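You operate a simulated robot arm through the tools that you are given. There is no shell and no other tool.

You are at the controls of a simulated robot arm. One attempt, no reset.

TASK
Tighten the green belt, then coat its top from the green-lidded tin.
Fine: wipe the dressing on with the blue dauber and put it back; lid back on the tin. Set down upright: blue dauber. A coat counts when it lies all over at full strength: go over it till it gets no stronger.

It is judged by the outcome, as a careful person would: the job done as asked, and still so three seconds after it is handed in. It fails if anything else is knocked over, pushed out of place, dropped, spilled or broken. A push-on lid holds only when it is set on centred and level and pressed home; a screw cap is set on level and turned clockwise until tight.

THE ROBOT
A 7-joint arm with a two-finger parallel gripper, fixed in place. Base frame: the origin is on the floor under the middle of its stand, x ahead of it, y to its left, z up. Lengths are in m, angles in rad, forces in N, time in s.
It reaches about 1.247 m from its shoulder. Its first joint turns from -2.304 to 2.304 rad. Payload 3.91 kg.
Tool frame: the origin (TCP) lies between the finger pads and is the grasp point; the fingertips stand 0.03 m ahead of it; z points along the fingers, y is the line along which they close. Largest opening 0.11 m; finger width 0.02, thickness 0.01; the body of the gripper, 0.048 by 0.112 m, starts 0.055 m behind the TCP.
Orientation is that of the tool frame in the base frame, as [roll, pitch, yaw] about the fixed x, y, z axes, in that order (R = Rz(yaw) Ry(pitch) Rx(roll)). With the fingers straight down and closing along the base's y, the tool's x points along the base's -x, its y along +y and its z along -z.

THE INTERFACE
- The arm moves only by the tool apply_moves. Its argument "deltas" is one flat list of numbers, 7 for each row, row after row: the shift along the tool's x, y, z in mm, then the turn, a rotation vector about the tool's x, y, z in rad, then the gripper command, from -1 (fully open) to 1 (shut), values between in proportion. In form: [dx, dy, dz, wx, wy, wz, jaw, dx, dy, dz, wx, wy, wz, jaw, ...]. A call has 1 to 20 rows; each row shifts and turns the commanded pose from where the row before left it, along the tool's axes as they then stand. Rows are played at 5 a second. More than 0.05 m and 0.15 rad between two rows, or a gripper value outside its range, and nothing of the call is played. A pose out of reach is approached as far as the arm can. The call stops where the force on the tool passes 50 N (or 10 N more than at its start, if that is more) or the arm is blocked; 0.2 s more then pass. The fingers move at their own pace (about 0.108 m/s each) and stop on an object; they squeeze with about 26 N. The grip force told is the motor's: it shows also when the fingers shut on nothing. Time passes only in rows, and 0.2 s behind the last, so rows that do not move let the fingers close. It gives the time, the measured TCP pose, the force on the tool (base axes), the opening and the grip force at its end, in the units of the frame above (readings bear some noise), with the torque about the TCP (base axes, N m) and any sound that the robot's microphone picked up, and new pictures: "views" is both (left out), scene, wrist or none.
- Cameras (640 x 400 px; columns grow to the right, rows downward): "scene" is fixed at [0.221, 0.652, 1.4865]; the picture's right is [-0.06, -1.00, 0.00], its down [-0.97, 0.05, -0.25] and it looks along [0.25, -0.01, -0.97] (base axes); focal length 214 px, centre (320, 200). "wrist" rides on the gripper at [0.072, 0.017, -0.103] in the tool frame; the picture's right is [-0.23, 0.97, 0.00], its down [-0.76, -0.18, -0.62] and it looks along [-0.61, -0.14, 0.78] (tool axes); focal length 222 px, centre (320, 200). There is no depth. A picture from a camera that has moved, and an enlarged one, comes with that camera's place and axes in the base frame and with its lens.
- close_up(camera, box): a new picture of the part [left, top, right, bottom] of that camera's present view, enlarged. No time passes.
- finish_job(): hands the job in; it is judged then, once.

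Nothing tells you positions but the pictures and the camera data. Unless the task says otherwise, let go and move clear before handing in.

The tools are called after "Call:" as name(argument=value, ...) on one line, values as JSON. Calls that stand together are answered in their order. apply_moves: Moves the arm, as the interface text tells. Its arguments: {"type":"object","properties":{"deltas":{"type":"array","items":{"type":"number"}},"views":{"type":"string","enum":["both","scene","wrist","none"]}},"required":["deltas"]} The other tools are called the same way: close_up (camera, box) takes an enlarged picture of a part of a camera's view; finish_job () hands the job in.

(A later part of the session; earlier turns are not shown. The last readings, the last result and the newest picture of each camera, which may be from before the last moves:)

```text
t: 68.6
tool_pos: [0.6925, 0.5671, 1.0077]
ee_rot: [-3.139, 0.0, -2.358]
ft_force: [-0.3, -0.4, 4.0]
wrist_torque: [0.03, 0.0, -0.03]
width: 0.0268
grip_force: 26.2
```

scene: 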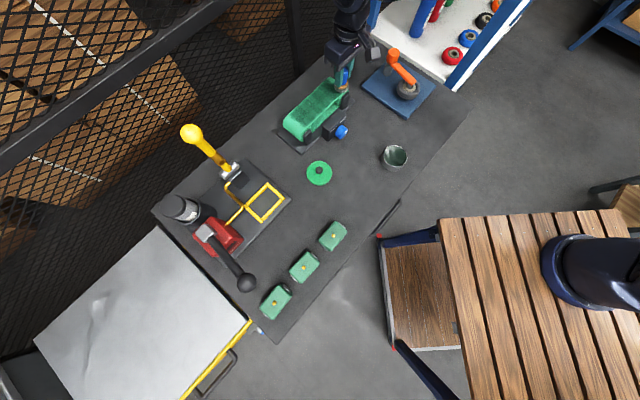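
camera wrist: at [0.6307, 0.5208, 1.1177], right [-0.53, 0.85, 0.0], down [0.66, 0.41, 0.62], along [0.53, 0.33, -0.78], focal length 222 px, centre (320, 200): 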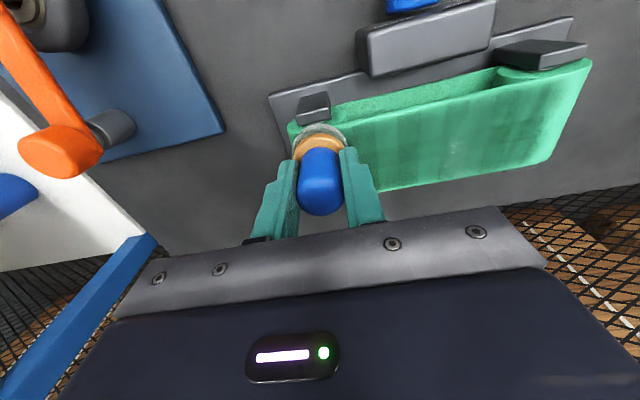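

Call:
apply_moves(deltas=[2, -3, 0.8, 0, 0, 0, 1, 0, -3, 0, 0, 0, 0, 1, 0, 12, 0, 0, 0, 0, 1, 0, 12, 0, 0, 0, 0, 1, 0, 12, 0, 0, 0, 0, 1, 0, 12, 0, 0, 0, 0, 1, 0, 12, 0, 0, 0, 0, 1, 0, 12, 0, 0, 0, 0, 1, 0, 12, 0, 0, 0, 0, 1, 0, 12, 0, 0, 0, 0, 1, 0, 12, 0, 0, 0, 0, 1, 0, 12, 0, 0, 0, 0, 1, 0, 12, 0, 0, 0, 0, 1, 0, 12, 0, 0, 0, 0, 1, 0, 12, 0, 0, 0, 0, 1, 0, 11, 0, 0, 0, 0, 1], views="none")

Call:
apply_moves(deltas=[-10, 0, 0, 0, 0, 0, 1, -10, 0, 0, 0, 0, 0, 1, -10, 0, 0, 0, 0, 0, 1, -10, 0, 0, 0, 0, 0, 1, 0, -12, 0, 0, 0, 0, 1, 0, -12, 0, 0, 0, 0, 1, 0, -12, 0, 0, 0, 0, 1, 0, -12, 0, 0, 0, 0, 1, 0, -12, 0, 0, 0, 0, 1, 0, -12, 0, 0, 0, 0, 1, 0, -12, 0, 0, 0, 0, 1, 0, -12, 0, 0, 0, 0, 1, 0, -12, 0, 0, 0, 0, 1, 0, -12, 0, 0, 0, 0, 1, 0, -12, 0, 0, 0, 0, 1, 0, -12, 0, 0, 0, 0, 1, 0, -12, 0, 0, 0, 0, 1, 0, -11, 0, 0, 0, 0, 1], views="both")

Call:
close_up(camera="wrist", box=[240, 20, 560, 220])

Call:
close_up(camera="scene", box=[270, 60, 366, 150])

```text
t: 72.0
tool_pos: [0.5768, 0.68, 1.0062]
ee_rot: [-3.14, 0.0, -2.358]
ft_force: [2.5, -2.4, 11.9]
wrist_torque: [-0.12, -0.23, 0.01]
width: 0.0267
grip_force: 25.9
```

```text
t: 75.8
tool_pos: [0.7234, 0.5893, 1.0049]
ee_rot: [-3.141, -0.001, -2.356]
ft_force: [0.2, 0.2, -0.1]
wrist_torque: [-0.02, -0.01, 0.02]
width: 0.0268
grip_force: 26.1
camera wrist: at [0.6608, 0.5504, 1.1091], right [-0.53, 0.85, 0.0], down [0.66, 0.41, 0.62], along [0.53, 0.33, -0.78], focal length 222 px, centre (320, 200)
```

scene: 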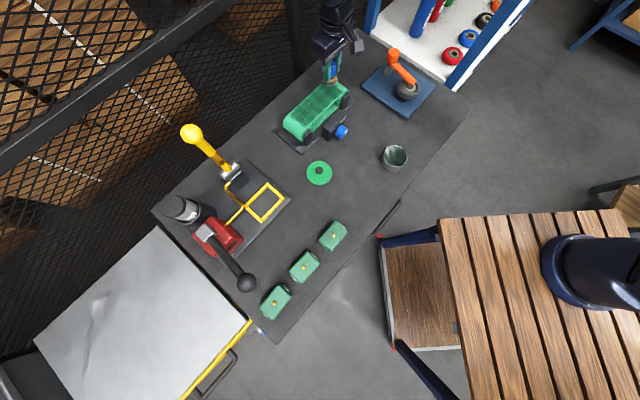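
wrist: 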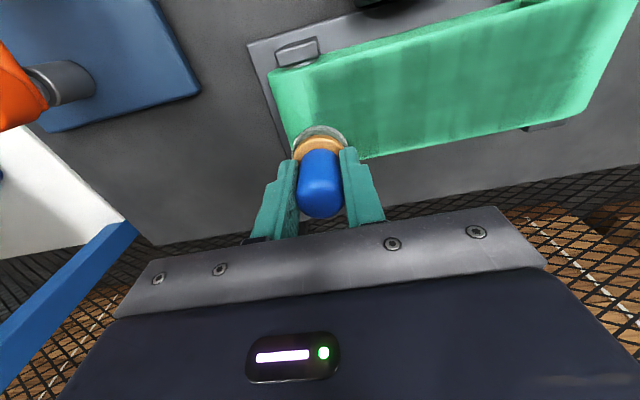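

```text
2.00 times, centred on (400, 120) of wrist
camera zoom: at [0.6608, 0.5504, 1.1091], right [-0.53, 0.85, 0.0], down [0.66, 0.41, 0.62], along [0.53, 0.33, -0.78], focal length 444 px, centre (160, 360)
```

zoom: 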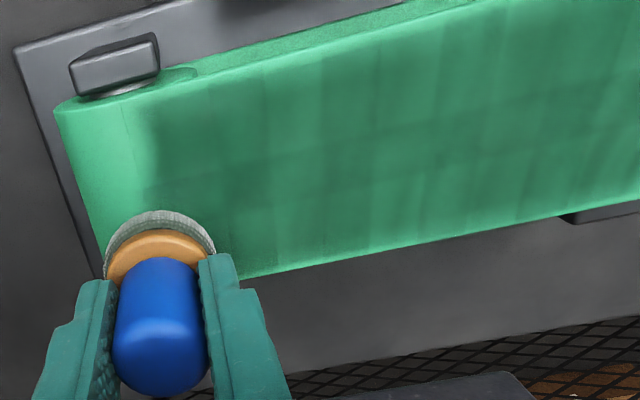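

```text
4.44 times, centred on (318, 105) of scene
camera zoom: at [0.221, 0.652, 1.4865], right [-0.06, -1.0, 0.0], down [-0.97, 0.05, -0.25], along [0.25, -0.01, -0.97], focal length 953 px, centre (329, 622)
```

zoom: 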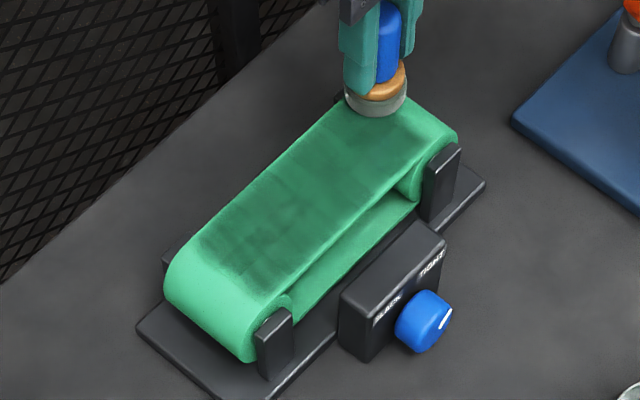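

Call:
apply_moves(deltas=[0, 0, -30, 0, 0, 0, 1, -10, 25, -20, 0, 0, 0, 1, 0, 0, 0, 0, 0, 0, 1], views="none")

Call:
close_up(camera="wrist", box=[230, 20, 360, 130])

Call:
close_up(camera="wrist", box=[380, 0, 540, 130])

Call:
close_up(camera="scene", box=[280, 70, 350, 140])

```text
t: 76.6
tool_pos: [0.7134, 0.6139, 1.0581]
ee_rot: [-3.141, 0.0, -2.358]
ft_force: [1.1, 0.1, -0.3]
wrist_torque: [0.01, 0.02, 0.03]
width: 0.0268
grip_force: 26.8
```

```text
3.64 times, centred on (295, 75) of wrist
camera zoom: at [0.6498, 0.5745, 1.1613], right [-0.53, 0.85, 0.0], down [0.66, 0.41, 0.62], along [0.53, 0.33, -0.78], focal length 808 px, centre (411, 654)
```

zoom: 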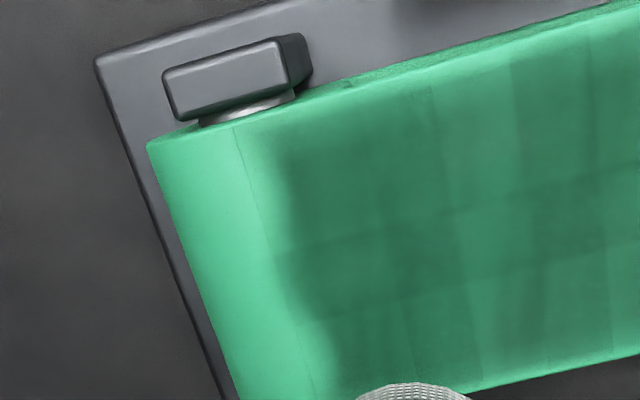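

```text
3.08 times, centred on (460, 65) of wrist
camera zoom: at [0.6498, 0.5745, 1.1613], right [-0.53, 0.85, 0.0], down [0.66, 0.41, 0.62], along [0.53, 0.33, -0.78], focal length 684 px, centre (-111, 615)
```

zoom: 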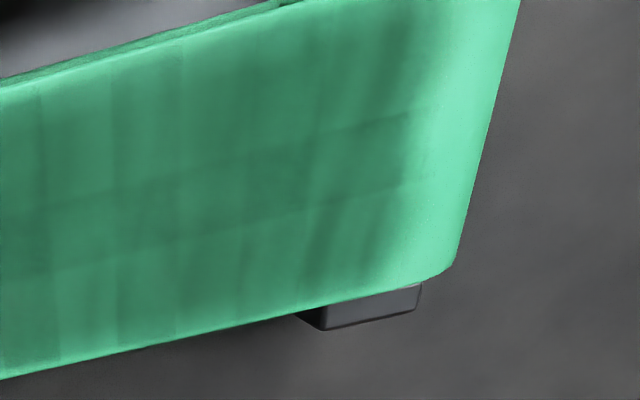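

```text
5.71 times, centred on (315, 105) of scene
camera zoom: at [0.221, 0.652, 1.4865], right [-0.06, -1.0, 0.0], down [-0.97, 0.05, -0.25], along [0.25, -0.01, -0.97], focal length 1226 px, centre (349, 743)
```

zoom: 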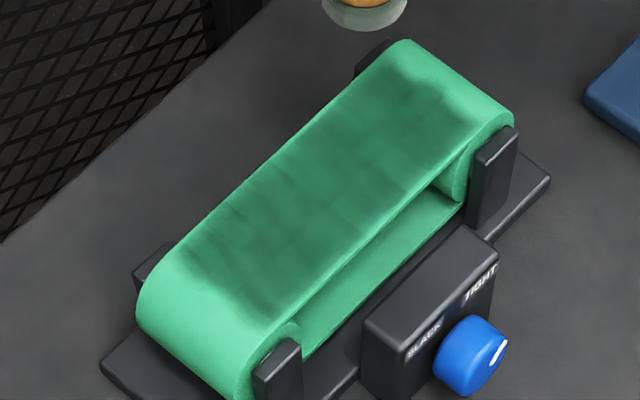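

The coverage is more even, but it's still lighter within several mm of the end seams and not uniform. I'll re-dip with a longer hold and keep building.

Call:
apply_moves(deltas=[37.4, 1.8, 0, 0, 0, 0, 1, 37.4, 1.8, 0, 0, 0, 0, 1, 37.4, 1.8, 0, 0, 0, 0, 1, 37.4, 1.8, 0, 0, 0, 0, 1, 37.4, 1.8, 0, 0, 0, 0, 1, 37.4, 1.8, 0, 0, 0, 0, 1, 37.4, 1.8, 0, 0, 0, 0, 1, 37.6, 1.8, 0, 0, 0, 0, 1, 0, 0, 30, 0, 0, 0, 1, 0, 0, 30, 0, 0, 0, 1, 0, 0, 25, 0, 0, 0, 1, 0, 0, 8, 0, 0, 0, 1, 0, 0, 0, 0, 0, 0, 1], views="wrist")

Call:
apply_moves(deltas=[0, 0, 1.5, 0, 0, 0, 1], views="none")

Call:
apply_moves(deltas=[0, 0, 1.3, 0, 0, 0, 1], views="none")

```text
t: 79.4
tool_pos: [0.4891, 0.4159, 0.9626]
ee_rot: [3.141, -0.001, -2.355]
ft_force: [-0.5, 0.0, -0.3]
wrist_torque: [0.01, -0.02, 0.02]
width: 0.0269
grip_force: 26.3
camera wrist: at [0.4269, 0.3745, 1.0654], right [-0.53, 0.85, 0.0], down [0.66, 0.41, 0.62], along [0.53, 0.33, -0.78], focal length 222 px, centre (320, 200)
```

wrist: 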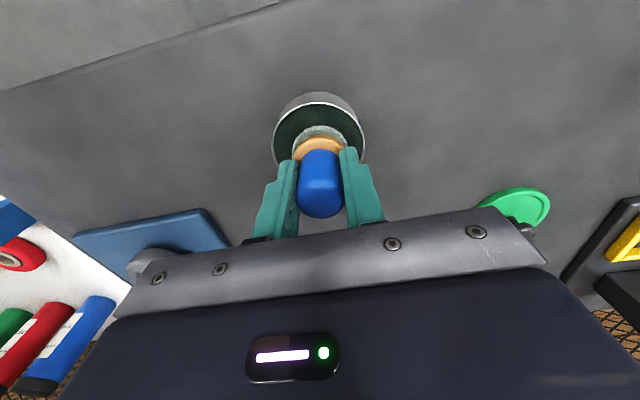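

```text
t: 79.8
tool_pos: [0.4892, 0.414, 0.9612]
ee_rot: [-3.14, 0.001, -2.359]
ft_force: [0.2, 0.2, -0.7]
wrist_torque: [0.03, -0.01, 0.0]
width: 0.0267
grip_force: 25.8
```

```text
t: 80.2
tool_pos: [0.4896, 0.4131, 0.9606]
ee_rot: [-3.141, 0.001, -2.359]
ft_force: [1.1, 0.3, 0.0]
wrist_torque: [-0.01, -0.02, -0.02]
width: 0.0268
grip_force: 26.5
```

Call:
apply_moves(deltas=[0, 0, 1.5, 0, 0, 0, 1], views="none")

Call:
apply_moves(deltas=[0, 0, 1.5, 0, 0, 0, 1], views="wrist")

Call:
close_up(camera="wrist", box=[220, 80, 420, 220])

```text
t: 80.6
tool_pos: [0.4894, 0.4139, 0.9583]
ee_rot: [-3.141, -0.002, -2.358]
ft_force: [-0.6, -0.4, 3.2]
wrist_torque: [0.03, 0.01, -0.01]
width: 0.0268
grip_force: 26.2
```

```text
t: 81.0
tool_pos: [0.4899, 0.4135, 0.9585]
ee_rot: [-3.141, 0.002, -2.358]
ft_force: [-1.7, -4.7, 22.4]
wrist_torque: [-0.24, -0.06, -0.05]
width: 0.0267
grip_force: 26.4
camera wrist: at [0.4266, 0.3736, 1.0612], right [-0.53, 0.85, 0.0], down [0.66, 0.41, 0.62], along [0.53, 0.33, -0.78], focal length 222 px, centre (320, 200)
```

wrist: 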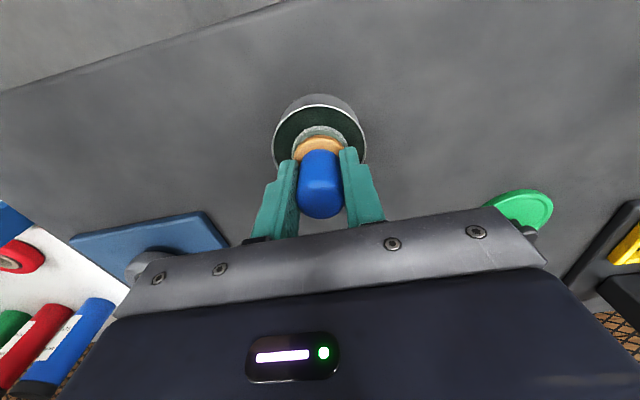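

```text
2.86 times, centred on (320, 150) of wrist
camera zoom: at [0.4266, 0.3736, 1.0612], right [-0.53, 0.85, 0.0], down [0.66, 0.41, 0.62], along [0.53, 0.33, -0.78], focal length 635 px, centre (320, 343)
```

zoom: 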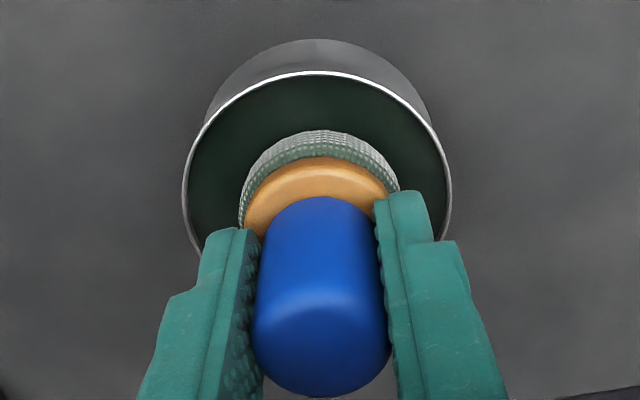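

Call:
apply_moves(deltas=[0, 0, -0.8, 0, 0, 0, 1, 0, 0, 0, 0, 0, 0, 1, 0, 0, 0, 0, 0, 0, 1, 0, 0, -20, 0, 0, 0, 1, 0, 0, -33, 0, 0, 0, 1, 0, 0, -33.2, 0, 0, 0, 1, -35.6, -4.8, 0, 0, 0, 0, 1, -35.6, -4.8, 0, 0, 0, 0, 1, -35.6, -4.8, 0, 0, 0, 0, 1, -35.6, -4.8, 0, 0, 0, 0, 1, -35.6, -4.8, 0, 0, 0, 0, 1, -35.6, -4.8, 0, 0, 0, 0, 1, -35.8, -4.6, 0, 0, 0, 0, 1, 0, 0, 20, 0, 0, 0, 1, 0, 0, 17, 0, 0, 0, 1, 0, 0, 0, 0, 0, 0, 1], views="none")

Call:
apply_moves(deltas=[0, 0, 1.5, 0, 0, 0, 1], views="none")

Call:
apply_moves(deltas=[0, 0, 1.5, 0, 0, 0, 1], views="none")

```text
t: 84.4
tool_pos: [0.6907, 0.5656, 1.0072]
ee_rot: [-3.14, 0.0, -2.356]
ft_force: [-0.4, 0.1, -0.4]
wrist_torque: [0.01, 0.01, 0.04]
width: 0.0266
grip_force: 25.9
```

```text
t: 84.8
tool_pos: [0.6908, 0.5659, 1.0065]
ee_rot: [-3.139, 0.0, -2.358]
ft_force: [0.1, 0.2, -1.3]
wrist_torque: [-0.02, 0.01, -0.01]
width: 0.0271
grip_force: 25.9
```

```text
t: 85.2
tool_pos: [0.6905, 0.5647, 1.0053]
ee_rot: [-3.139, 0.0, -2.357]
ft_force: [0.5, -1.7, 6.1]
wrist_torque: [-0.01, -0.04, 0.01]
width: 0.0268
grip_force: 26.8
```

Call:
apply_moves(deltas=[0, -4, 0.6, 0, 0, 0, 1, 0, -4, 0, 0, 0, 0, 1, 0, -4, 0, 0, 0, 0, 1, -5, 0, 0, 0, 0, 0, 1, -5, 0, 0, 0, 0, 0, 1, -5, 0, 0, 0, 0, 0, 1, -5, 0, 0, 0, 0, 0, 1, -5, 0, 0, 0, 0, 0, 1, -5, 0, 0, 0, 0, 0, 1, -5, 0, 0, 0, 0, 0, 1, -5, 0, 0, 0, 0, 0, 1, 0, 8, 0, 0, 0, 0, 1, 5, 0, 0, 0, 0, 0, 1, 5, 0, 0, 0, 0, 0, 1, 5, 0, 0, 0, 0, 0, 1, 5, 0, 0, 0, 0, 0, 1, 5, 0, 0, 0, 0, 0, 1, 5, 0, 0, 0, 0, 0, 1, 5, 0, 0, 0, 0, 0, 1, 5, 0, 0, 0, 0, 0, 1], views="wrist")

Call:
close_up(camera="wrist", box=[240, 60, 440, 200])

Call:
close_up(camera="scene", box=[280, 70, 360, 140])

```text
t: 89.4
tool_pos: [0.6931, 0.5635, 1.0052]
ee_rot: [-3.141, 0.003, -2.356]
ft_force: [6.8, 7.2, 27.4]
wrist_torque: [0.51, -0.14, -0.08]
width: 0.0268
grip_force: 26.3
camera wrist: at [0.631, 0.5237, 1.1076], right [-0.53, 0.85, 0.0], down [0.66, 0.41, 0.62], along [0.53, 0.33, -0.78], focal length 222 px, centre (320, 200)
```

wrist: 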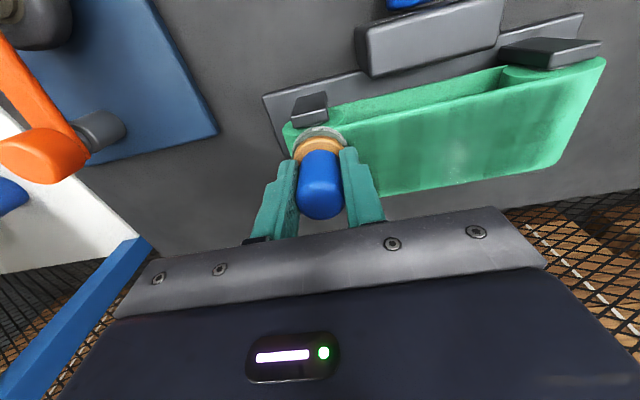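

```text
2.86 times, centred on (340, 130) of wrist
camera zoom: at [0.631, 0.5237, 1.1076], right [-0.53, 0.85, 0.0], down [0.66, 0.41, 0.62], along [0.53, 0.33, -0.78], focal length 635 px, centre (263, 400)
```

zoom: 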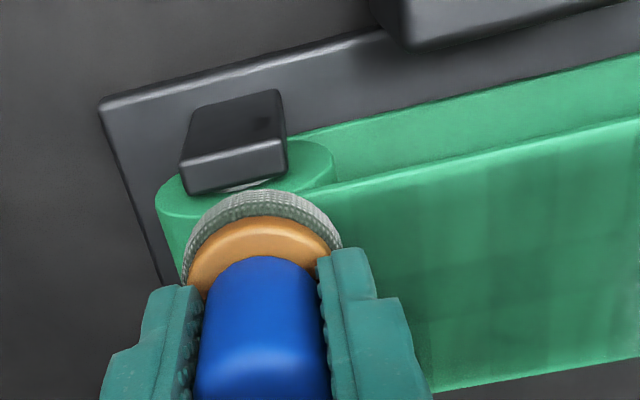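

```text
5.71 times, centred on (320, 105) of scene
camera zoom: at [0.221, 0.652, 1.4865], right [-0.06, -1.0, 0.0], down [-0.97, 0.05, -0.25], along [0.25, -0.01, -0.97], focal length 1226 px, centre (320, 743)
```

zoom: 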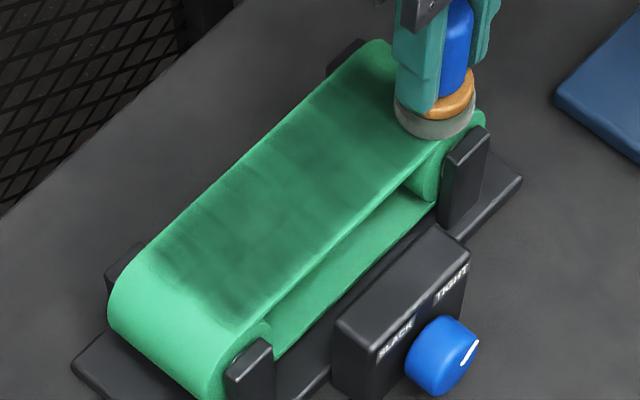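

The end strip responded to the wider sweep. Force has crept to 27 N, so I'll ease off slightly and run the front lane to the other end.

Call:
apply_moves(deltas=[0, 0, -1.5, 0, 0, 0, 1, 0, 12, 0, 0, 0, 0, 1, 0, 12, 0, 0, 0, 0, 1, 0, 12, 0, 0, 0, 0, 1], views="none")

```text
t: 90.4
tool_pos: [0.6669, 0.5883, 1.0044]
ee_rot: [-3.141, -0.003, -2.358]
ft_force: [1.6, -2.1, 8.3]
wrist_torque: [-0.08, -0.02, -0.01]
width: 0.0267
grip_force: 26.2
```

Call:
apply_moves(deltas=[0, 12, 0, 0, 0, 0, 1, 0, 12, 0, 0, 0, 0, 1, 0, 12, 0, 0, 0, 0, 1, 0, 12, 0, 0, 0, 0, 1, 0, 12, 0, 0, 0, 0, 1, 0, 12, 0, 0, 0, 0, 1, 0, 12, 0, 0, 0, 0, 1, 0, 12, 0, 0, 0, 0, 1, 0, 12, 0, 0, 0, 0, 1, 0, 12, 0, 0, 0, 0, 1, 0, 12, 0, 0, 0, 0, 1, -5, 0, 0, 0, 0, 0, 1, -5, 0, 0, 0, 0, 0, 1, -5, 0, 0, 0, 0, 0, 1, -5, 0, 0, 0, 0, 0, 1, -5, 0, 0, 0, 0, 0, 1, -5, 0, 0, 0, 0, 0, 1, -5, 0, 0, 0, 0, 0, 1, -5, 0, 0, 0, 0, 0, 1], views="wrist")

Call:
close_up(camera="wrist", box=[80, 20, 400, 220])

Call:
close_up(camera="scene", box=[280, 70, 360, 140])

```text
t: 94.4
tool_pos: [0.6021, 0.7109, 1.0054]
ee_rot: [-3.14, 0.002, -2.359]
ft_force: [-0.2, -2.1, 3.6]
wrist_torque: [-0.06, 0.02, -0.01]
width: 0.0267
grip_force: 26.2
camera wrist: at [0.5398, 0.6708, 1.108], right [-0.53, 0.85, 0.0], down [0.66, 0.41, 0.62], along [0.53, 0.33, -0.78], focal length 222 px, centre (320, 200)
```

wrist: 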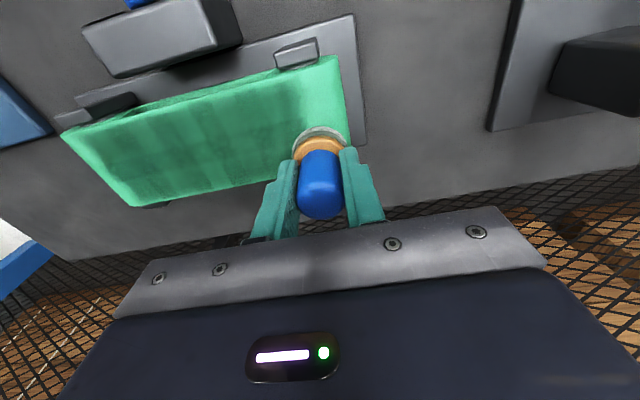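

```text
2.00 times, centred on (240, 120) of wrist
camera zoom: at [0.5398, 0.6708, 1.108], right [-0.53, 0.85, 0.0], down [0.66, 0.41, 0.62], along [0.53, 0.33, -0.78], focal length 444 px, centre (480, 360)
```

zoom: 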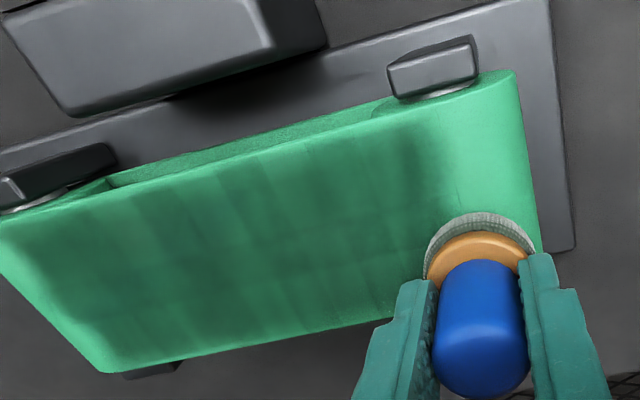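

```text
5.71 times, centred on (320, 105) of scene
camera zoom: at [0.221, 0.652, 1.4865], right [-0.06, -1.0, 0.0], down [-0.97, 0.05, -0.25], along [0.25, -0.01, -0.97], focal length 1226 px, centre (320, 743)
```

zoom: 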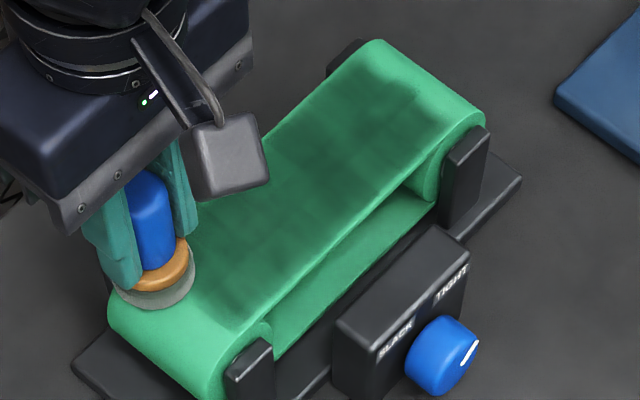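

Call:
close_up(camera="wrist", box=[250, 50, 350, 130])

Call:
close_up(camera="scene", box=[325, 70, 350, 95])

```text
5.00 times, centred on (300, 90) of wrist
camera zoom: at [0.5398, 0.6708, 1.108], right [-0.53, 0.85, 0.0], down [0.66, 0.41, 0.62], along [0.53, 0.33, -0.78], focal length 1111 px, centre (420, 750)
```

zoom: 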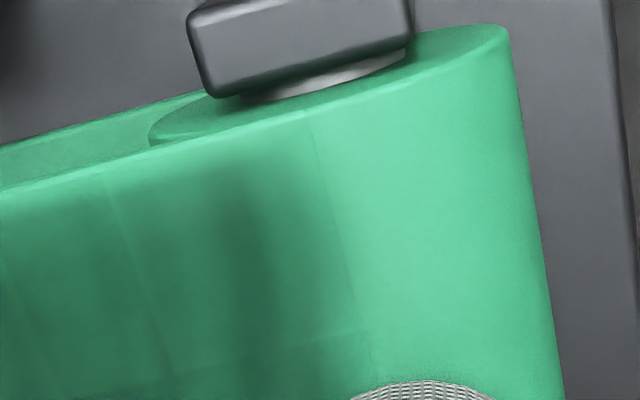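

```text
16.00 times, centred on (338, 82) of scene
camera zoom: at [0.221, 0.652, 1.4865], right [-0.06, -1.0, 0.0], down [-0.97, 0.05, -0.25], along [0.25, -0.01, -0.97], focal length 3432 px, centre (40, 2080)
```

zoom: 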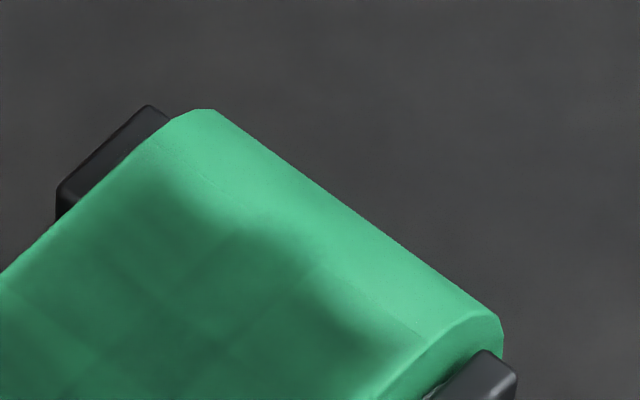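

The seam line is clear now, and the coat still fades out just inside it at the ends. I'll try slow sweeps with the pad centre just inside the end of the flat to see if that strip strengthens.

Call:
apply_moves(deltas=[0, -7, 0.6, 0, 0, 0, 1, 4, -7, 0, 0, 0, 0, 1, 4, 0, 0, 0, 0, 0, 1, 4, 0, 0, 0, 0, 0, 1, 4, 0, 0, 0, 0, 0, 1, 4, 0, 0, 0, 0, 0, 1, 4, 0, 0, 0, 0, 0, 1, 4, 0, 0, 0, 0, 0, 1, 4, 0, 0, 0, 0, 0, 1, 4, 0, 0, 0, 0, 0, 1, 0, 4, 0, 0, 0, 0, 1, -4, 0, 0, 0, 0, 0, 1, -4, 0, 0, 0, 0, 0, 1, -4, 0, 0, 0, 0, 0, 1, -4, 0, 0, 0, 0, 0, 1, -4, 0, 0, 0, 0, 0, 1, -4, 0, 0, 0, 0, 0, 1, -4, 0, 0, 0, 0, 0, 1, -4, 0, 0, 0, 0, 0, 1], views="none")

Call:
close_up(camera="wrist", box=[250, 50, 350, 130])

Call:
close_up(camera="wrist", box=[80, 20, 400, 220])

```text
t: 98.4
tool_pos: [0.6084, 0.7007, 1.0052]
ee_rot: [-3.14, 0.0, -2.358]
ft_force: [-4.1, -2.7, 10.3]
wrist_torque: [-0.1, 0.13, 0.02]
width: 0.0267
grip_force: 25.7
```

```text
5.00 times, centred on (300, 90) of wrist
camera zoom: at [0.5452, 0.6605, 1.1078], right [-0.53, 0.85, 0.0], down [0.66, 0.41, 0.62], along [0.53, 0.33, -0.78], focal length 1111 px, centre (420, 750)
```

zoom: 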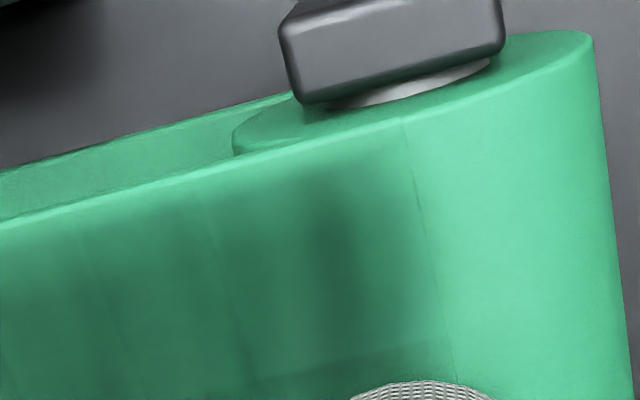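

```text
2.00 times, centred on (240, 120) of wrist
camera zoom: at [0.5452, 0.6605, 1.1078], right [-0.53, 0.85, 0.0], down [0.66, 0.41, 0.62], along [0.53, 0.33, -0.78], focal length 444 px, centre (480, 360)
```

zoom: 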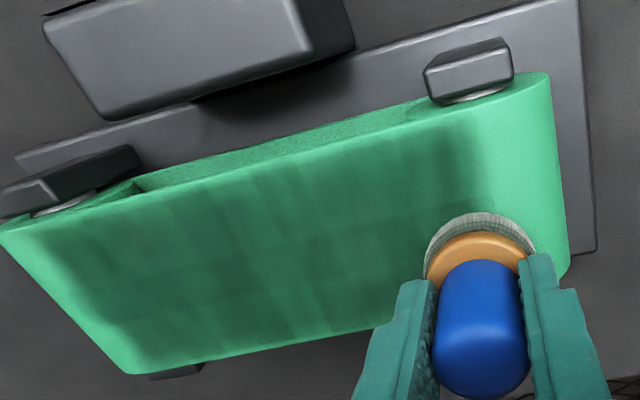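

Call:
apply_moves(deltas=[0, 3, 0, 0, 0, 0, 1, 4, 0, 0, 0, 0, 0, 1, 4, 0, 0, 0, 0, 0, 1, 4, 0, 0, 0, 0, 0, 1, 4, 0, 0, 0, 0, 0, 1, 4, 0, 0, 0, 0, 0, 1, 4, 0, 0, 0, 0, 0, 1, 4, 0, 0, 0, 0, 0, 1, 4, 0, 0, 0, 0, 0, 1, -4, 0, 0, 0, 0, 0, 1, -4, 0, 0, 0, 0, 0, 1, -4, 0, 0, 0, 0, 0, 1, -4, 0, 0, 0, 0, 0, 1, -4, 0, 0, 0, 0, 0, 1, -4, 0, 0, 0, 0, 0, 1, -4, 0, 0, 0, 0, 0, 1, -4, 0, 0, 0, 0, 0, 1], views="none")

Call:
close_up(camera="wrist", box=[250, 50, 350, 130])

Call:
close_up(camera="wrist", box=[80, 20, 400, 220])

```text
t: 102.0
tool_pos: [0.6053, 0.7026, 1.0049]
ee_rot: [-3.14, 0.0, -2.358]
ft_force: [-3.0, -2.7, 10.2]
wrist_torque: [-0.19, 0.09, -0.05]
width: 0.0266
grip_force: 26.1
```

```text
5.00 times, centred on (300, 90) of wrist
camera zoom: at [0.5423, 0.6625, 1.1078], right [-0.53, 0.85, 0.0], down [0.66, 0.41, 0.62], along [0.53, 0.33, -0.78], focal length 1111 px, centre (420, 750)
```

zoom: 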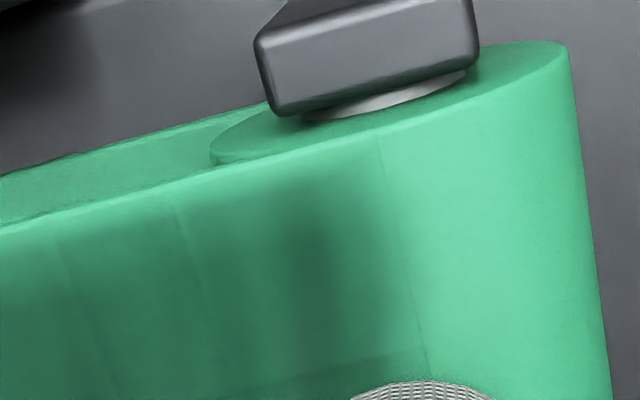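

```text
2.00 times, centred on (240, 120) of wrist
camera zoom: at [0.5423, 0.6625, 1.1078], right [-0.53, 0.85, 0.0], down [0.66, 0.41, 0.62], along [0.53, 0.33, -0.78], focal length 444 px, centre (480, 360)
```

zoom: 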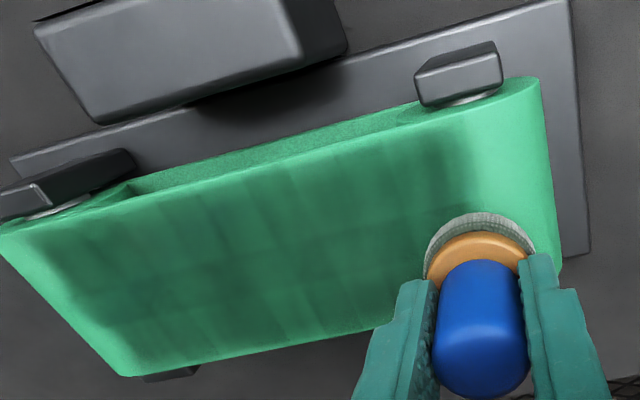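

Little further change, and the pad now looks pale, so it's likely nearly dry. I'll re-dip and do a systematic set of lanes.

Call:
apply_moves(deltas=[0, 0, -20, 0, 0, 0, 1, 0, 0, -20, 0, 0, 0, 1, 35.7, -15.45, 0, 0, 0, 0, 1, 35.7, -15.45, 0, 0, 0, 0, 1, 35.7, -15.45, 0, 0, 0, 0, 1, 35.7, -15.45, 0, 0, 0, 0, 1, 35.7, -15.45, 0, 0, 0, 0, 1, 35.7, -15.45, 0, 0, 0, 0, 1, 35.7, -15.45, 0, 0, 0, 0, 1, 35.5, -15.45, 0, 0, 0, 0, 1, 0, 0, 30, 0, 0, 0, 1, 0, 0, 30, 0, 0, 0, 1, 0, 0, 20, 0, 0, 0, 1, 0, 0, 4, 0, 0, 0, 1, 0, 0, 0, 0, 0, 0, 1], views="wrist")

Call:
apply_moves(deltas=[0, 0, 1.5, 0, 0, 0, 1], views="none")

Call:
apply_moves(deltas=[0, 0, 1.2, 0, 0, 0, 1], views="none")

```text
t: 105.2
tool_pos: [0.4898, 0.4129, 0.9611]
ee_rot: [-3.14, 0.0, -2.358]
ft_force: [0.0, 0.5, -0.9]
wrist_torque: [-0.01, 0.0, 0.01]
width: 0.0271
grip_force: 26.3
camera wrist: at [0.4266, 0.3737, 1.0642], right [-0.53, 0.85, 0.0], down [0.66, 0.41, 0.62], along [0.53, 0.33, -0.78], focal length 222 px, centre (320, 200)
```

wrist: 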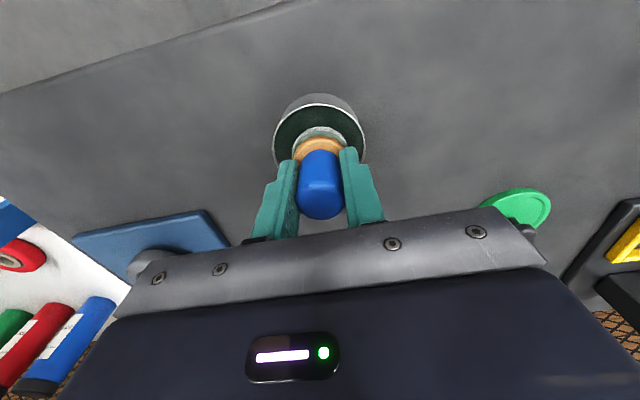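

```text
t: 105.6
tool_pos: [0.4897, 0.413, 0.9599]
ee_rot: [-3.14, 0.001, -2.357]
ft_force: [0.2, 0.1, -1.4]
wrist_torque: [-0.02, -0.05, -0.01]
width: 0.0266
grip_force: 25.7
```

```text
t: 106.0
tool_pos: [0.4894, 0.414, 0.9583]
ee_rot: [-3.138, -0.001, -2.357]
ft_force: [0.9, 0.0, 0.1]
wrist_torque: [0.03, -0.02, 0.03]
width: 0.0268
grip_force: 25.6
```

Call:
apply_moves(deltas=[0, 0, 1.2, 0, 0, 0, 1], views="none")

Call:
apply_moves(deltas=[0, 0, 1.2, 0, 0, 0, 1, 0, 0, 0, 0, 0, 0, 1], views="none")

Call:
close_up(camera="wrist", box=[260, 100, 380, 220])

```text
t: 106.4
tool_pos: [0.4889, 0.4137, 0.9573]
ee_rot: [-3.141, 0.002, -2.358]
ft_force: [-2.5, -1.3, 19.9]
wrist_torque: [-0.02, 0.17, 0.0]
width: 0.0271
grip_force: 26.2
```

```text
t: 107.0
tool_pos: [0.4902, 0.4138, 0.9569]
ee_rot: [-3.14, 0.003, -2.357]
ft_force: [0.2, -2.4, 43.0]
wrist_torque: [-0.07, -0.02, -0.01]
width: 0.0269
grip_force: 26.1
```

```text
3.33 times, centred on (320, 160) of wrist
camera zoom: at [0.427, 0.374, 1.0603], right [-0.53, 0.85, 0.0], down [0.66, 0.41, 0.63], along [0.53, 0.33, -0.78], focal length 740 px, centre (320, 333)
```

zoom: 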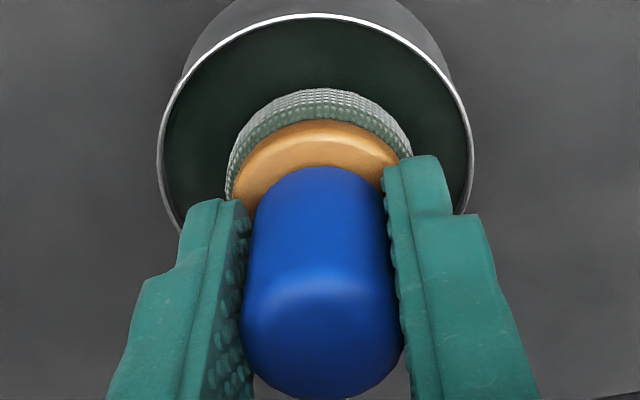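

Call:
apply_moves(deltas=[0, 0, -20, 0, 0, 0, 1, 0, 0, -33, 0, 0, 0, 1, 0, 0, -33, 0, 0, 0, 1, -35.6, -4.5, 0, 0, 0, 0, 1, -35.6, -4.5, 0, 0, 0, 0, 1, -35.6, -4.5, 0, 0, 0, 0, 1, -35.6, -4.5, 0, 0, 0, 0, 1, -35.6, -4.5, 0, 0, 0, 0, 1, -35.6, -4.5, 0, 0, 0, 0, 1, -35.8, -4.4, 0, 0, 0, 0, 1, 0, 0, 20, 0, 0, 0, 1, 0, 0, 16, 0, 0, 0, 1, 0, 0, 0, 0, 0, 0, 1], views="none")

Call:
close_up(camera="wrist", box=[260, 60, 380, 180])

Call:
apply_moves(deltas=[0, 0, 1.5, 0, 0, 0, 1], views="none")

Call:
apply_moves(deltas=[0, 0, 1.2, 0, 0, 0, 1], views="none")

```text
t: 109.8
tool_pos: [0.6875, 0.5685, 1.0069]
ee_rot: [-3.141, 0.001, -2.359]
ft_force: [-0.7, -0.1, -0.6]
wrist_torque: [-0.01, 0.01, 0.02]
width: 0.027
grip_force: 25.4
```

```text
3.33 times, centred on (320, 120) of wrist
camera zoom: at [0.6264, 0.5288, 1.1093], right [-0.53, 0.85, 0.0], down [0.66, 0.41, 0.62], along [0.53, 0.33, -0.78], focal length 740 px, centre (320, 467)
```

zoom: 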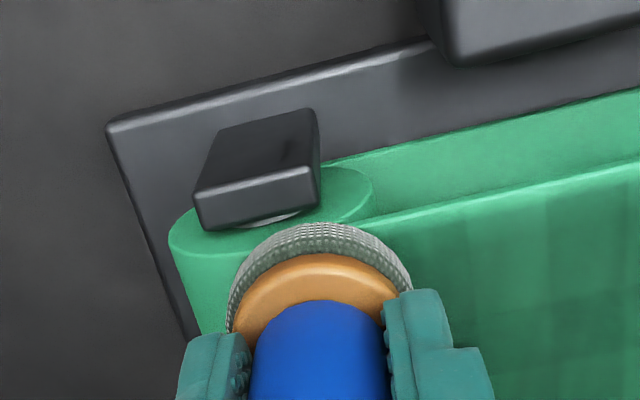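

```text
t: 110.2
tool_pos: [0.6881, 0.5674, 1.0049]
ee_rot: [-3.14, -0.001, -2.359]
ft_force: [1.0, -0.2, 4.2]
wrist_torque: [0.07, 0.03, 0.02]
width: 0.0271
grip_force: 26.2
```

```text
t: 110.6
tool_pos: [0.6882, 0.5667, 1.0036]
ee_rot: [-3.14, 0.002, -2.358]
ft_force: [2.3, 4.6, 20.0]
wrist_torque: [0.19, 0.09, -0.02]
width: 0.0267
grip_force: 25.8
```

Call:
apply_moves(deltas=[2, -3, -0.4, 0, 0, 0, 1, 0, -3, 0, 0, 0, 0, 1, 0, 10, 0, 0, 0, 0, 1, 0, 10, 0, 0, 0, 0, 1, 0, 10, 0, 0, 0, 0, 1, 0, 10, 0, 0, 0, 0, 1, 0, 10, 0, 0, 0, 0, 1, 0, 10, 0, 0, 0, 0, 1, 0, 10, 0, 0, 0, 0, 1, 0, 10, 0, 0, 0, 0, 1, 0, 10, 0, 0, 0, 0, 1, 0, 10, 0, 0, 0, 0, 1, 0, 10, 0, 0, 0, 0, 1, 0, 10, 0, 0, 0, 0, 1, 0, 10, 0, 0, 0, 0, 1, 0, 10, 0, 0, 0, 0, 1, 0, 10, 0, 0, 0, 0, 1, 0, 10, 0, 0, 0, 0, 1], views="none")

Call:
close_up(camera="wrist", box=[80, 40, 400, 220])

Call:
close_up(camera="scene", box=[280, 70, 360, 140])

```text
t: 112.3
tool_pos: [0.6543, 0.6003, 1.0058]
ee_rot: [-3.139, 0.002, -2.358]
ft_force: [0.5, 1.6, 9.7]
wrist_torque: [0.06, 0.15, -0.01]
width: 0.0267
grip_force: 26.1
stopped in row 8: the force on the tool passed its limit at 50 N (the readings are from after the stop); the commanded pose is now the measured one
```

```text
2.00 times, centred on (240, 130) of wrist
camera zoom: at [0.5908, 0.5612, 1.1075], right [-0.53, 0.85, 0.0], down [0.66, 0.41, 0.63], along [0.53, 0.33, -0.78], focal length 444 px, centre (480, 340)
```

zoom: 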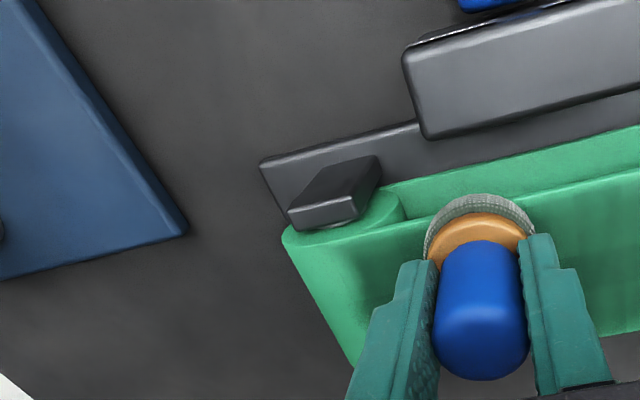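

```text
5.71 times, centred on (320, 105) of scene
camera zoom: at [0.221, 0.652, 1.4865], right [-0.06, -1.0, 0.0], down [-0.97, 0.05, -0.25], along [0.25, -0.01, -0.97], focal length 1226 px, centre (320, 743)
```

zoom: 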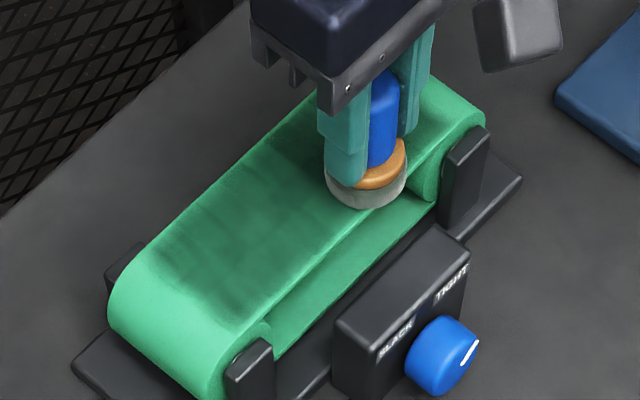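

A brief 50 N spike stopped the stroke (collar now sits against the fingertips, making it stiff). Position is fine; I'll continue with lighter pressure.

Call:
apply_moves(deltas=[0, 0, -0.3, 0, 0, 0, 1, 0, 8, 0, 0, 0, 0, 1, 0, 8, 0, 0, 0, 0, 1, 0, 8, 0, 0, 0, 0, 1, 0, 8, 0, 0, 0, 0, 1, 0, 8, 0, 0, 0, 0, 1], views="none")

Call:
apply_moves(deltas=[0, 8, 0, 0, 0, 0, 1, 0, 8, 0, 0, 0, 0, 1, 0, 8, 0, 0, 0, 0, 1, 0, 8, 0, 0, 0, 0, 1, 0, 8, 0, 0, 0, 0, 1, 0, 8, 0, 0, 0, 0, 1, 0, 8, 0, 0, 0, 0, 1, 0, 8, 0, 0, 0, 0, 1], views="none")

Call:
close_up(camera="wrist", box=[80, 20, 400, 220])

```text
t: 113.7
tool_pos: [0.6266, 0.6284, 1.0047]
ee_rot: [-3.141, 0.002, -2.358]
ft_force: [1.9, -3.0, 6.8]
wrist_torque: [-0.03, -0.03, 0.0]
width: 0.0266
grip_force: 26.5
```

```text
t: 115.5
tool_pos: [0.58, 0.6745, 1.0052]
ee_rot: [-3.139, 0.004, -2.361]
ft_force: [6.7, -5.7, 22.1]
wrist_torque: [-0.33, -0.39, 0.02]
width: 0.0268
grip_force: 25.9
```

```text
2.00 times, centred on (240, 120) of wrist
camera zoom: at [0.5175, 0.6344, 1.1074], right [-0.53, 0.85, 0.0], down [0.66, 0.41, 0.63], along [0.53, 0.33, -0.78], focal length 444 px, centre (480, 360)
```

zoom: 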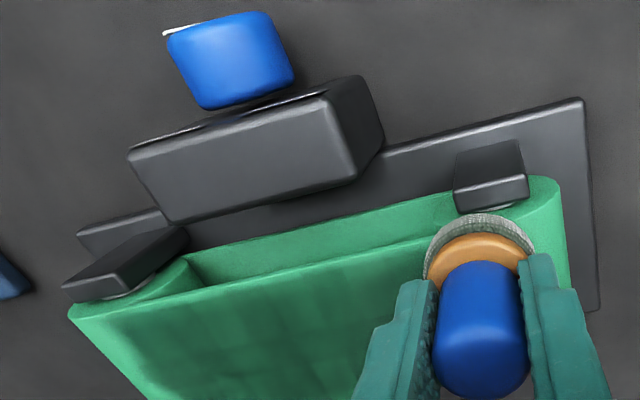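

Call:
apply_moves(deltas=[-5, 0, -0.6, 0, 0, 0, 1, -6, 0, 0, 0, 0, 0, 1, 0, -9, 0, 0, 0, 0, 1, 0, -9, 0, 0, 0, 0, 1, 0, -9, 0, 0, 0, 0, 1, 0, -9, 0, 0, 0, 0, 1, 0, -9, 0, 0, 0, 0, 1, 0, -9, 0, 0, 0, 0, 1, 0, -9, 0, 0, 0, 0, 1], views="none")

Call:
apply_moves(deltas=[0, -9, 0, 0, 0, 0, 1, 0, -9, 0, 0, 0, 0, 1, 0, -9, 0, 0, 0, 0, 1, 0, -9, 0, 0, 0, 0, 1], views="none")

```text
t: 117.5
tool_pos: [0.6317, 0.6363, 1.0048]
ee_rot: [-3.139, 0.003, -2.361]
ft_force: [-3.2, 3.0, 11.9]
wrist_torque: [0.17, 0.17, -0.01]
width: 0.0269
grip_force: 26.0
```

```text
t: 118.5
tool_pos: [0.6588, 0.6121, 1.0053]
ee_rot: [-3.141, 0.002, -2.359]
ft_force: [-2.9, 3.0, 13.2]
wrist_torque: [0.19, 0.17, 0.02]
width: 0.0268
grip_force: 26.0
```

Call:
apply_moves(deltas=[0, -9, 0, 0, 0, 0, 1, 0, -9, 0, 0, 0, 0, 1, 0, -9, 0, 0, 0, 0, 1, 0, -9, 0, 0, 0, 0, 1, 0, -9, 0, 0, 0, 0, 1, 0, -10, 0, 0, 0, 0, 1], views="none")

Call:
close_up(camera="wrist", box=[240, 40, 560, 220])

Call:
close_up(camera="scene", box=[280, 70, 360, 140])

```text
t: 119.9
tool_pos: [0.6971, 0.5724, 1.0047]
ee_rot: [-3.14, 0.001, -2.359]
ft_force: [-3.3, 2.4, 11.8]
wrist_torque: [0.18, 0.24, 0.0]
width: 0.027
grip_force: 25.9
```

```text
2.00 times, centred on (400, 130) of wrist
camera zoom: at [0.6345, 0.5329, 1.1076], right [-0.53, 0.85, 0.0], down [0.66, 0.41, 0.63], along [0.53, 0.33, -0.78], focal length 444 px, centre (160, 340)
```

zoom: 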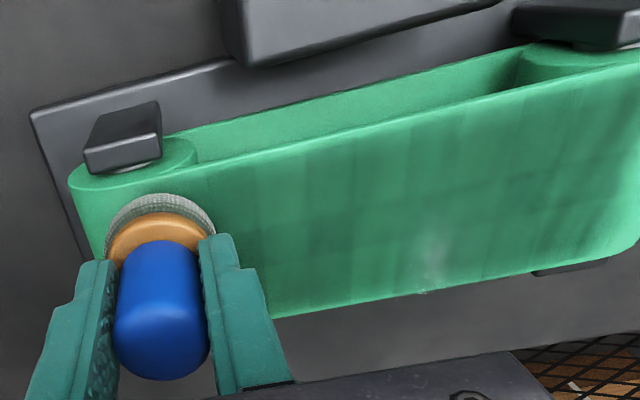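

```text
5.71 times, centred on (320, 105) of scene
camera zoom: at [0.221, 0.652, 1.4865], right [-0.06, -1.0, 0.0], down [-0.97, 0.05, -0.25], along [0.25, -0.01, -0.97], focal length 1226 px, centre (320, 743)
```

zoom: 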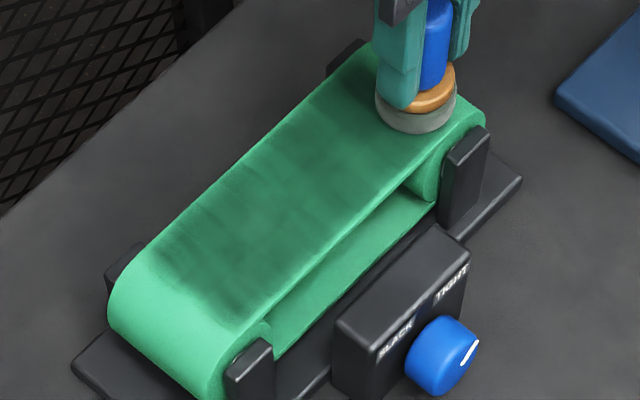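

Call:
apply_moves(deltas=[-6, 0, 0, 0, 0, 0, 1, -6, 0, 0, 0, 0, 0, 1, 0, 9, 0, 0, 0, 0, 1, 0, 9, 0, 0, 0, 0, 1, 0, 9, 0, 0, 0, 0, 1, 0, 9, 0, 0, 0, 0, 1, 0, 9, 0, 0, 0, 0, 1, 0, 9, 0, 0, 0, 0, 1, 0, 9, 0, 0, 0, 0, 1, 0, 9, 0, 0, 0, 0, 1, 0, 9, 0, 0, 0, 0, 1, 0, 9, 0, 0, 0, 0, 1], views="none")

Call:
apply_moves(deltas=[0, 9, 0, 0, 0, 0, 1, 0, 9, 0, 0, 0, 0, 1, 0, 9, 0, 0, 0, 0, 1, 0, 9, 0, 0, 0, 0, 1, 0, 9, 0, 0, 0, 0, 1, 0, 9, 0, 0, 0, 0, 1, 0, 9, 0, 0, 0, 0, 1, 0, 3, 0, 0, 0, 0, 1], views="none")

Call:
apply_moves(deltas=[-6, 0, -0.4, 0, 0, 0, 1, -6, 0, 0, 0, 0, 0, 1, 0, -9, 0, 0, 0, 0, 1, 0, -9, 0, 0, 0, 0, 1, 0, -9, 0, 0, 0, 0, 1, 0, -9, 0, 0, 0, 0, 1, 0, -9, 0, 0, 0, 0, 1, 0, -9, 0, 0, 0, 0, 1, 0, -9, 0, 0, 0, 0, 1, 0, -9, 0, 0, 0, 0, 1, 0, -9, 0, 0, 0, 0, 1], views="none")

```text
t: 122.5
tool_pos: [0.6423, 0.6447, 1.0052]
ee_rot: [-3.14, 0.0, -2.358]
ft_force: [-1.1, -0.4, 1.2]
wrist_torque: [0.03, 0.08, -0.01]
width: 0.0269
grip_force: 25.9
```

```text
t: 124.3
tool_pos: [0.5956, 0.6908, 1.0038]
ee_rot: [-3.14, 0.003, -2.361]
ft_force: [3.0, -2.7, 12.0]
wrist_torque: [-0.21, -0.21, -0.01]
width: 0.0268
grip_force: 26.0
```

```text
t: 126.7
tool_pos: [0.6619, 0.6414, 1.0065]
ee_rot: [-3.14, 0.002, -2.359]
ft_force: [-1.6, 1.0, 10.0]
wrist_torque: [0.15, 0.06, 0.02]
width: 0.0268
grip_force: 26.0
```

Call:
apply_moves(deltas=[0, -9, 0, 0, 0, 0, 1, 0, -9, 0, 0, 0, 0, 1, 0, -9, 0, 0, 0, 0, 1, 0, -9, 0, 0, 0, 0, 1, 0, -9, 0, 0, 0, 0, 1, 0, -9, 0, 0, 0, 0, 1, 0, -9, 0, 0, 0, 0, 1, 0, -9, 0, 0, 0, 0, 1, 0, -3, 0, 0, 0, 0, 1], views="none")

Call:
apply_moves(deltas=[-4, 0, 0, 0, 0, 0, 1, -4, 0, 0, 0, 0, 0, 1, 0, 9, 0, 0, 0, 0, 1, 0, 9, 0, 0, 0, 0, 1, 0, 9, 0, 0, 0, 0, 1, 0, 9, 0, 0, 0, 0, 1, 0, 9, 0, 0, 0, 0, 1, 0, 9, 0, 0, 0, 0, 1, 0, 9, 0, 0, 0, 0, 1, 0, 9, 0, 0, 0, 0, 1], views="none")

Call:
apply_moves(deltas=[0, 9, 0, 0, 0, 0, 1, 0, 9, 0, 0, 0, 0, 1, 0, 9, 0, 0, 0, 0, 1, 0, 9, 0, 0, 0, 0, 1, 0, 9, 0, 0, 0, 0, 1, 0, 9, 0, 0, 0, 0, 1, 0, 9, 0, 0, 0, 0, 1, 0, 9, 0, 0, 0, 0, 1, 0, 9, 0, 0, 0, 0, 1, 0, 3, 0, 0, 0, 0, 1], views="none")

Call:
close_up(camera="wrist", box=[80, 20, 400, 220])

Call:
close_up(camera="scene", box=[280, 70, 360, 140])

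```text
t: 128.7
tool_pos: [0.714, 0.5906, 1.0046]
ee_rot: [-3.14, 0.002, -2.36]
ft_force: [0.7, -0.5, 0.5]
wrist_torque: [0.04, 0.0, 0.01]
width: 0.0269
grip_force: 26.2
```

```text
t: 130.9
tool_pos: [0.6689, 0.6465, 1.005]
ee_rot: [-3.14, 0.002, -2.358]
ft_force: [0.7, 0.5, -0.1]
wrist_torque: [0.0, -0.04, 0.02]
width: 0.0267
grip_force: 25.9
```

```text
t: 133.1
tool_pos: [0.6087, 0.7064, 1.0046]
ee_rot: [-3.14, 0.001, -2.359]
ft_force: [-0.2, -0.6, 0.5]
wrist_torque: [-0.02, 0.02, -0.02]
width: 0.0268
grip_force: 25.6
```

```text
2.00 times, centred on (240, 120) of wrist
camera zoom: at [0.5465, 0.667, 1.108], right [-0.53, 0.85, 0.0], down [0.66, 0.41, 0.63], along [0.53, 0.33, -0.78], focal length 444 px, centre (480, 360)
```

zoom: 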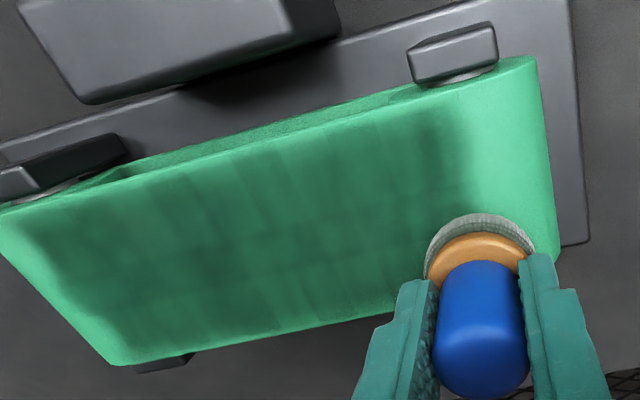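

```text
5.71 times, centred on (320, 105) of scene
camera zoom: at [0.221, 0.652, 1.4865], right [-0.06, -1.0, 0.0], down [-0.97, 0.05, -0.25], along [0.25, -0.01, -0.97], focal length 1226 px, centre (320, 743)
```

zoom: 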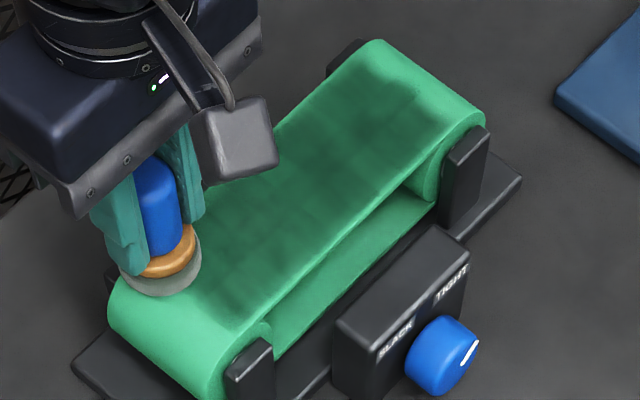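

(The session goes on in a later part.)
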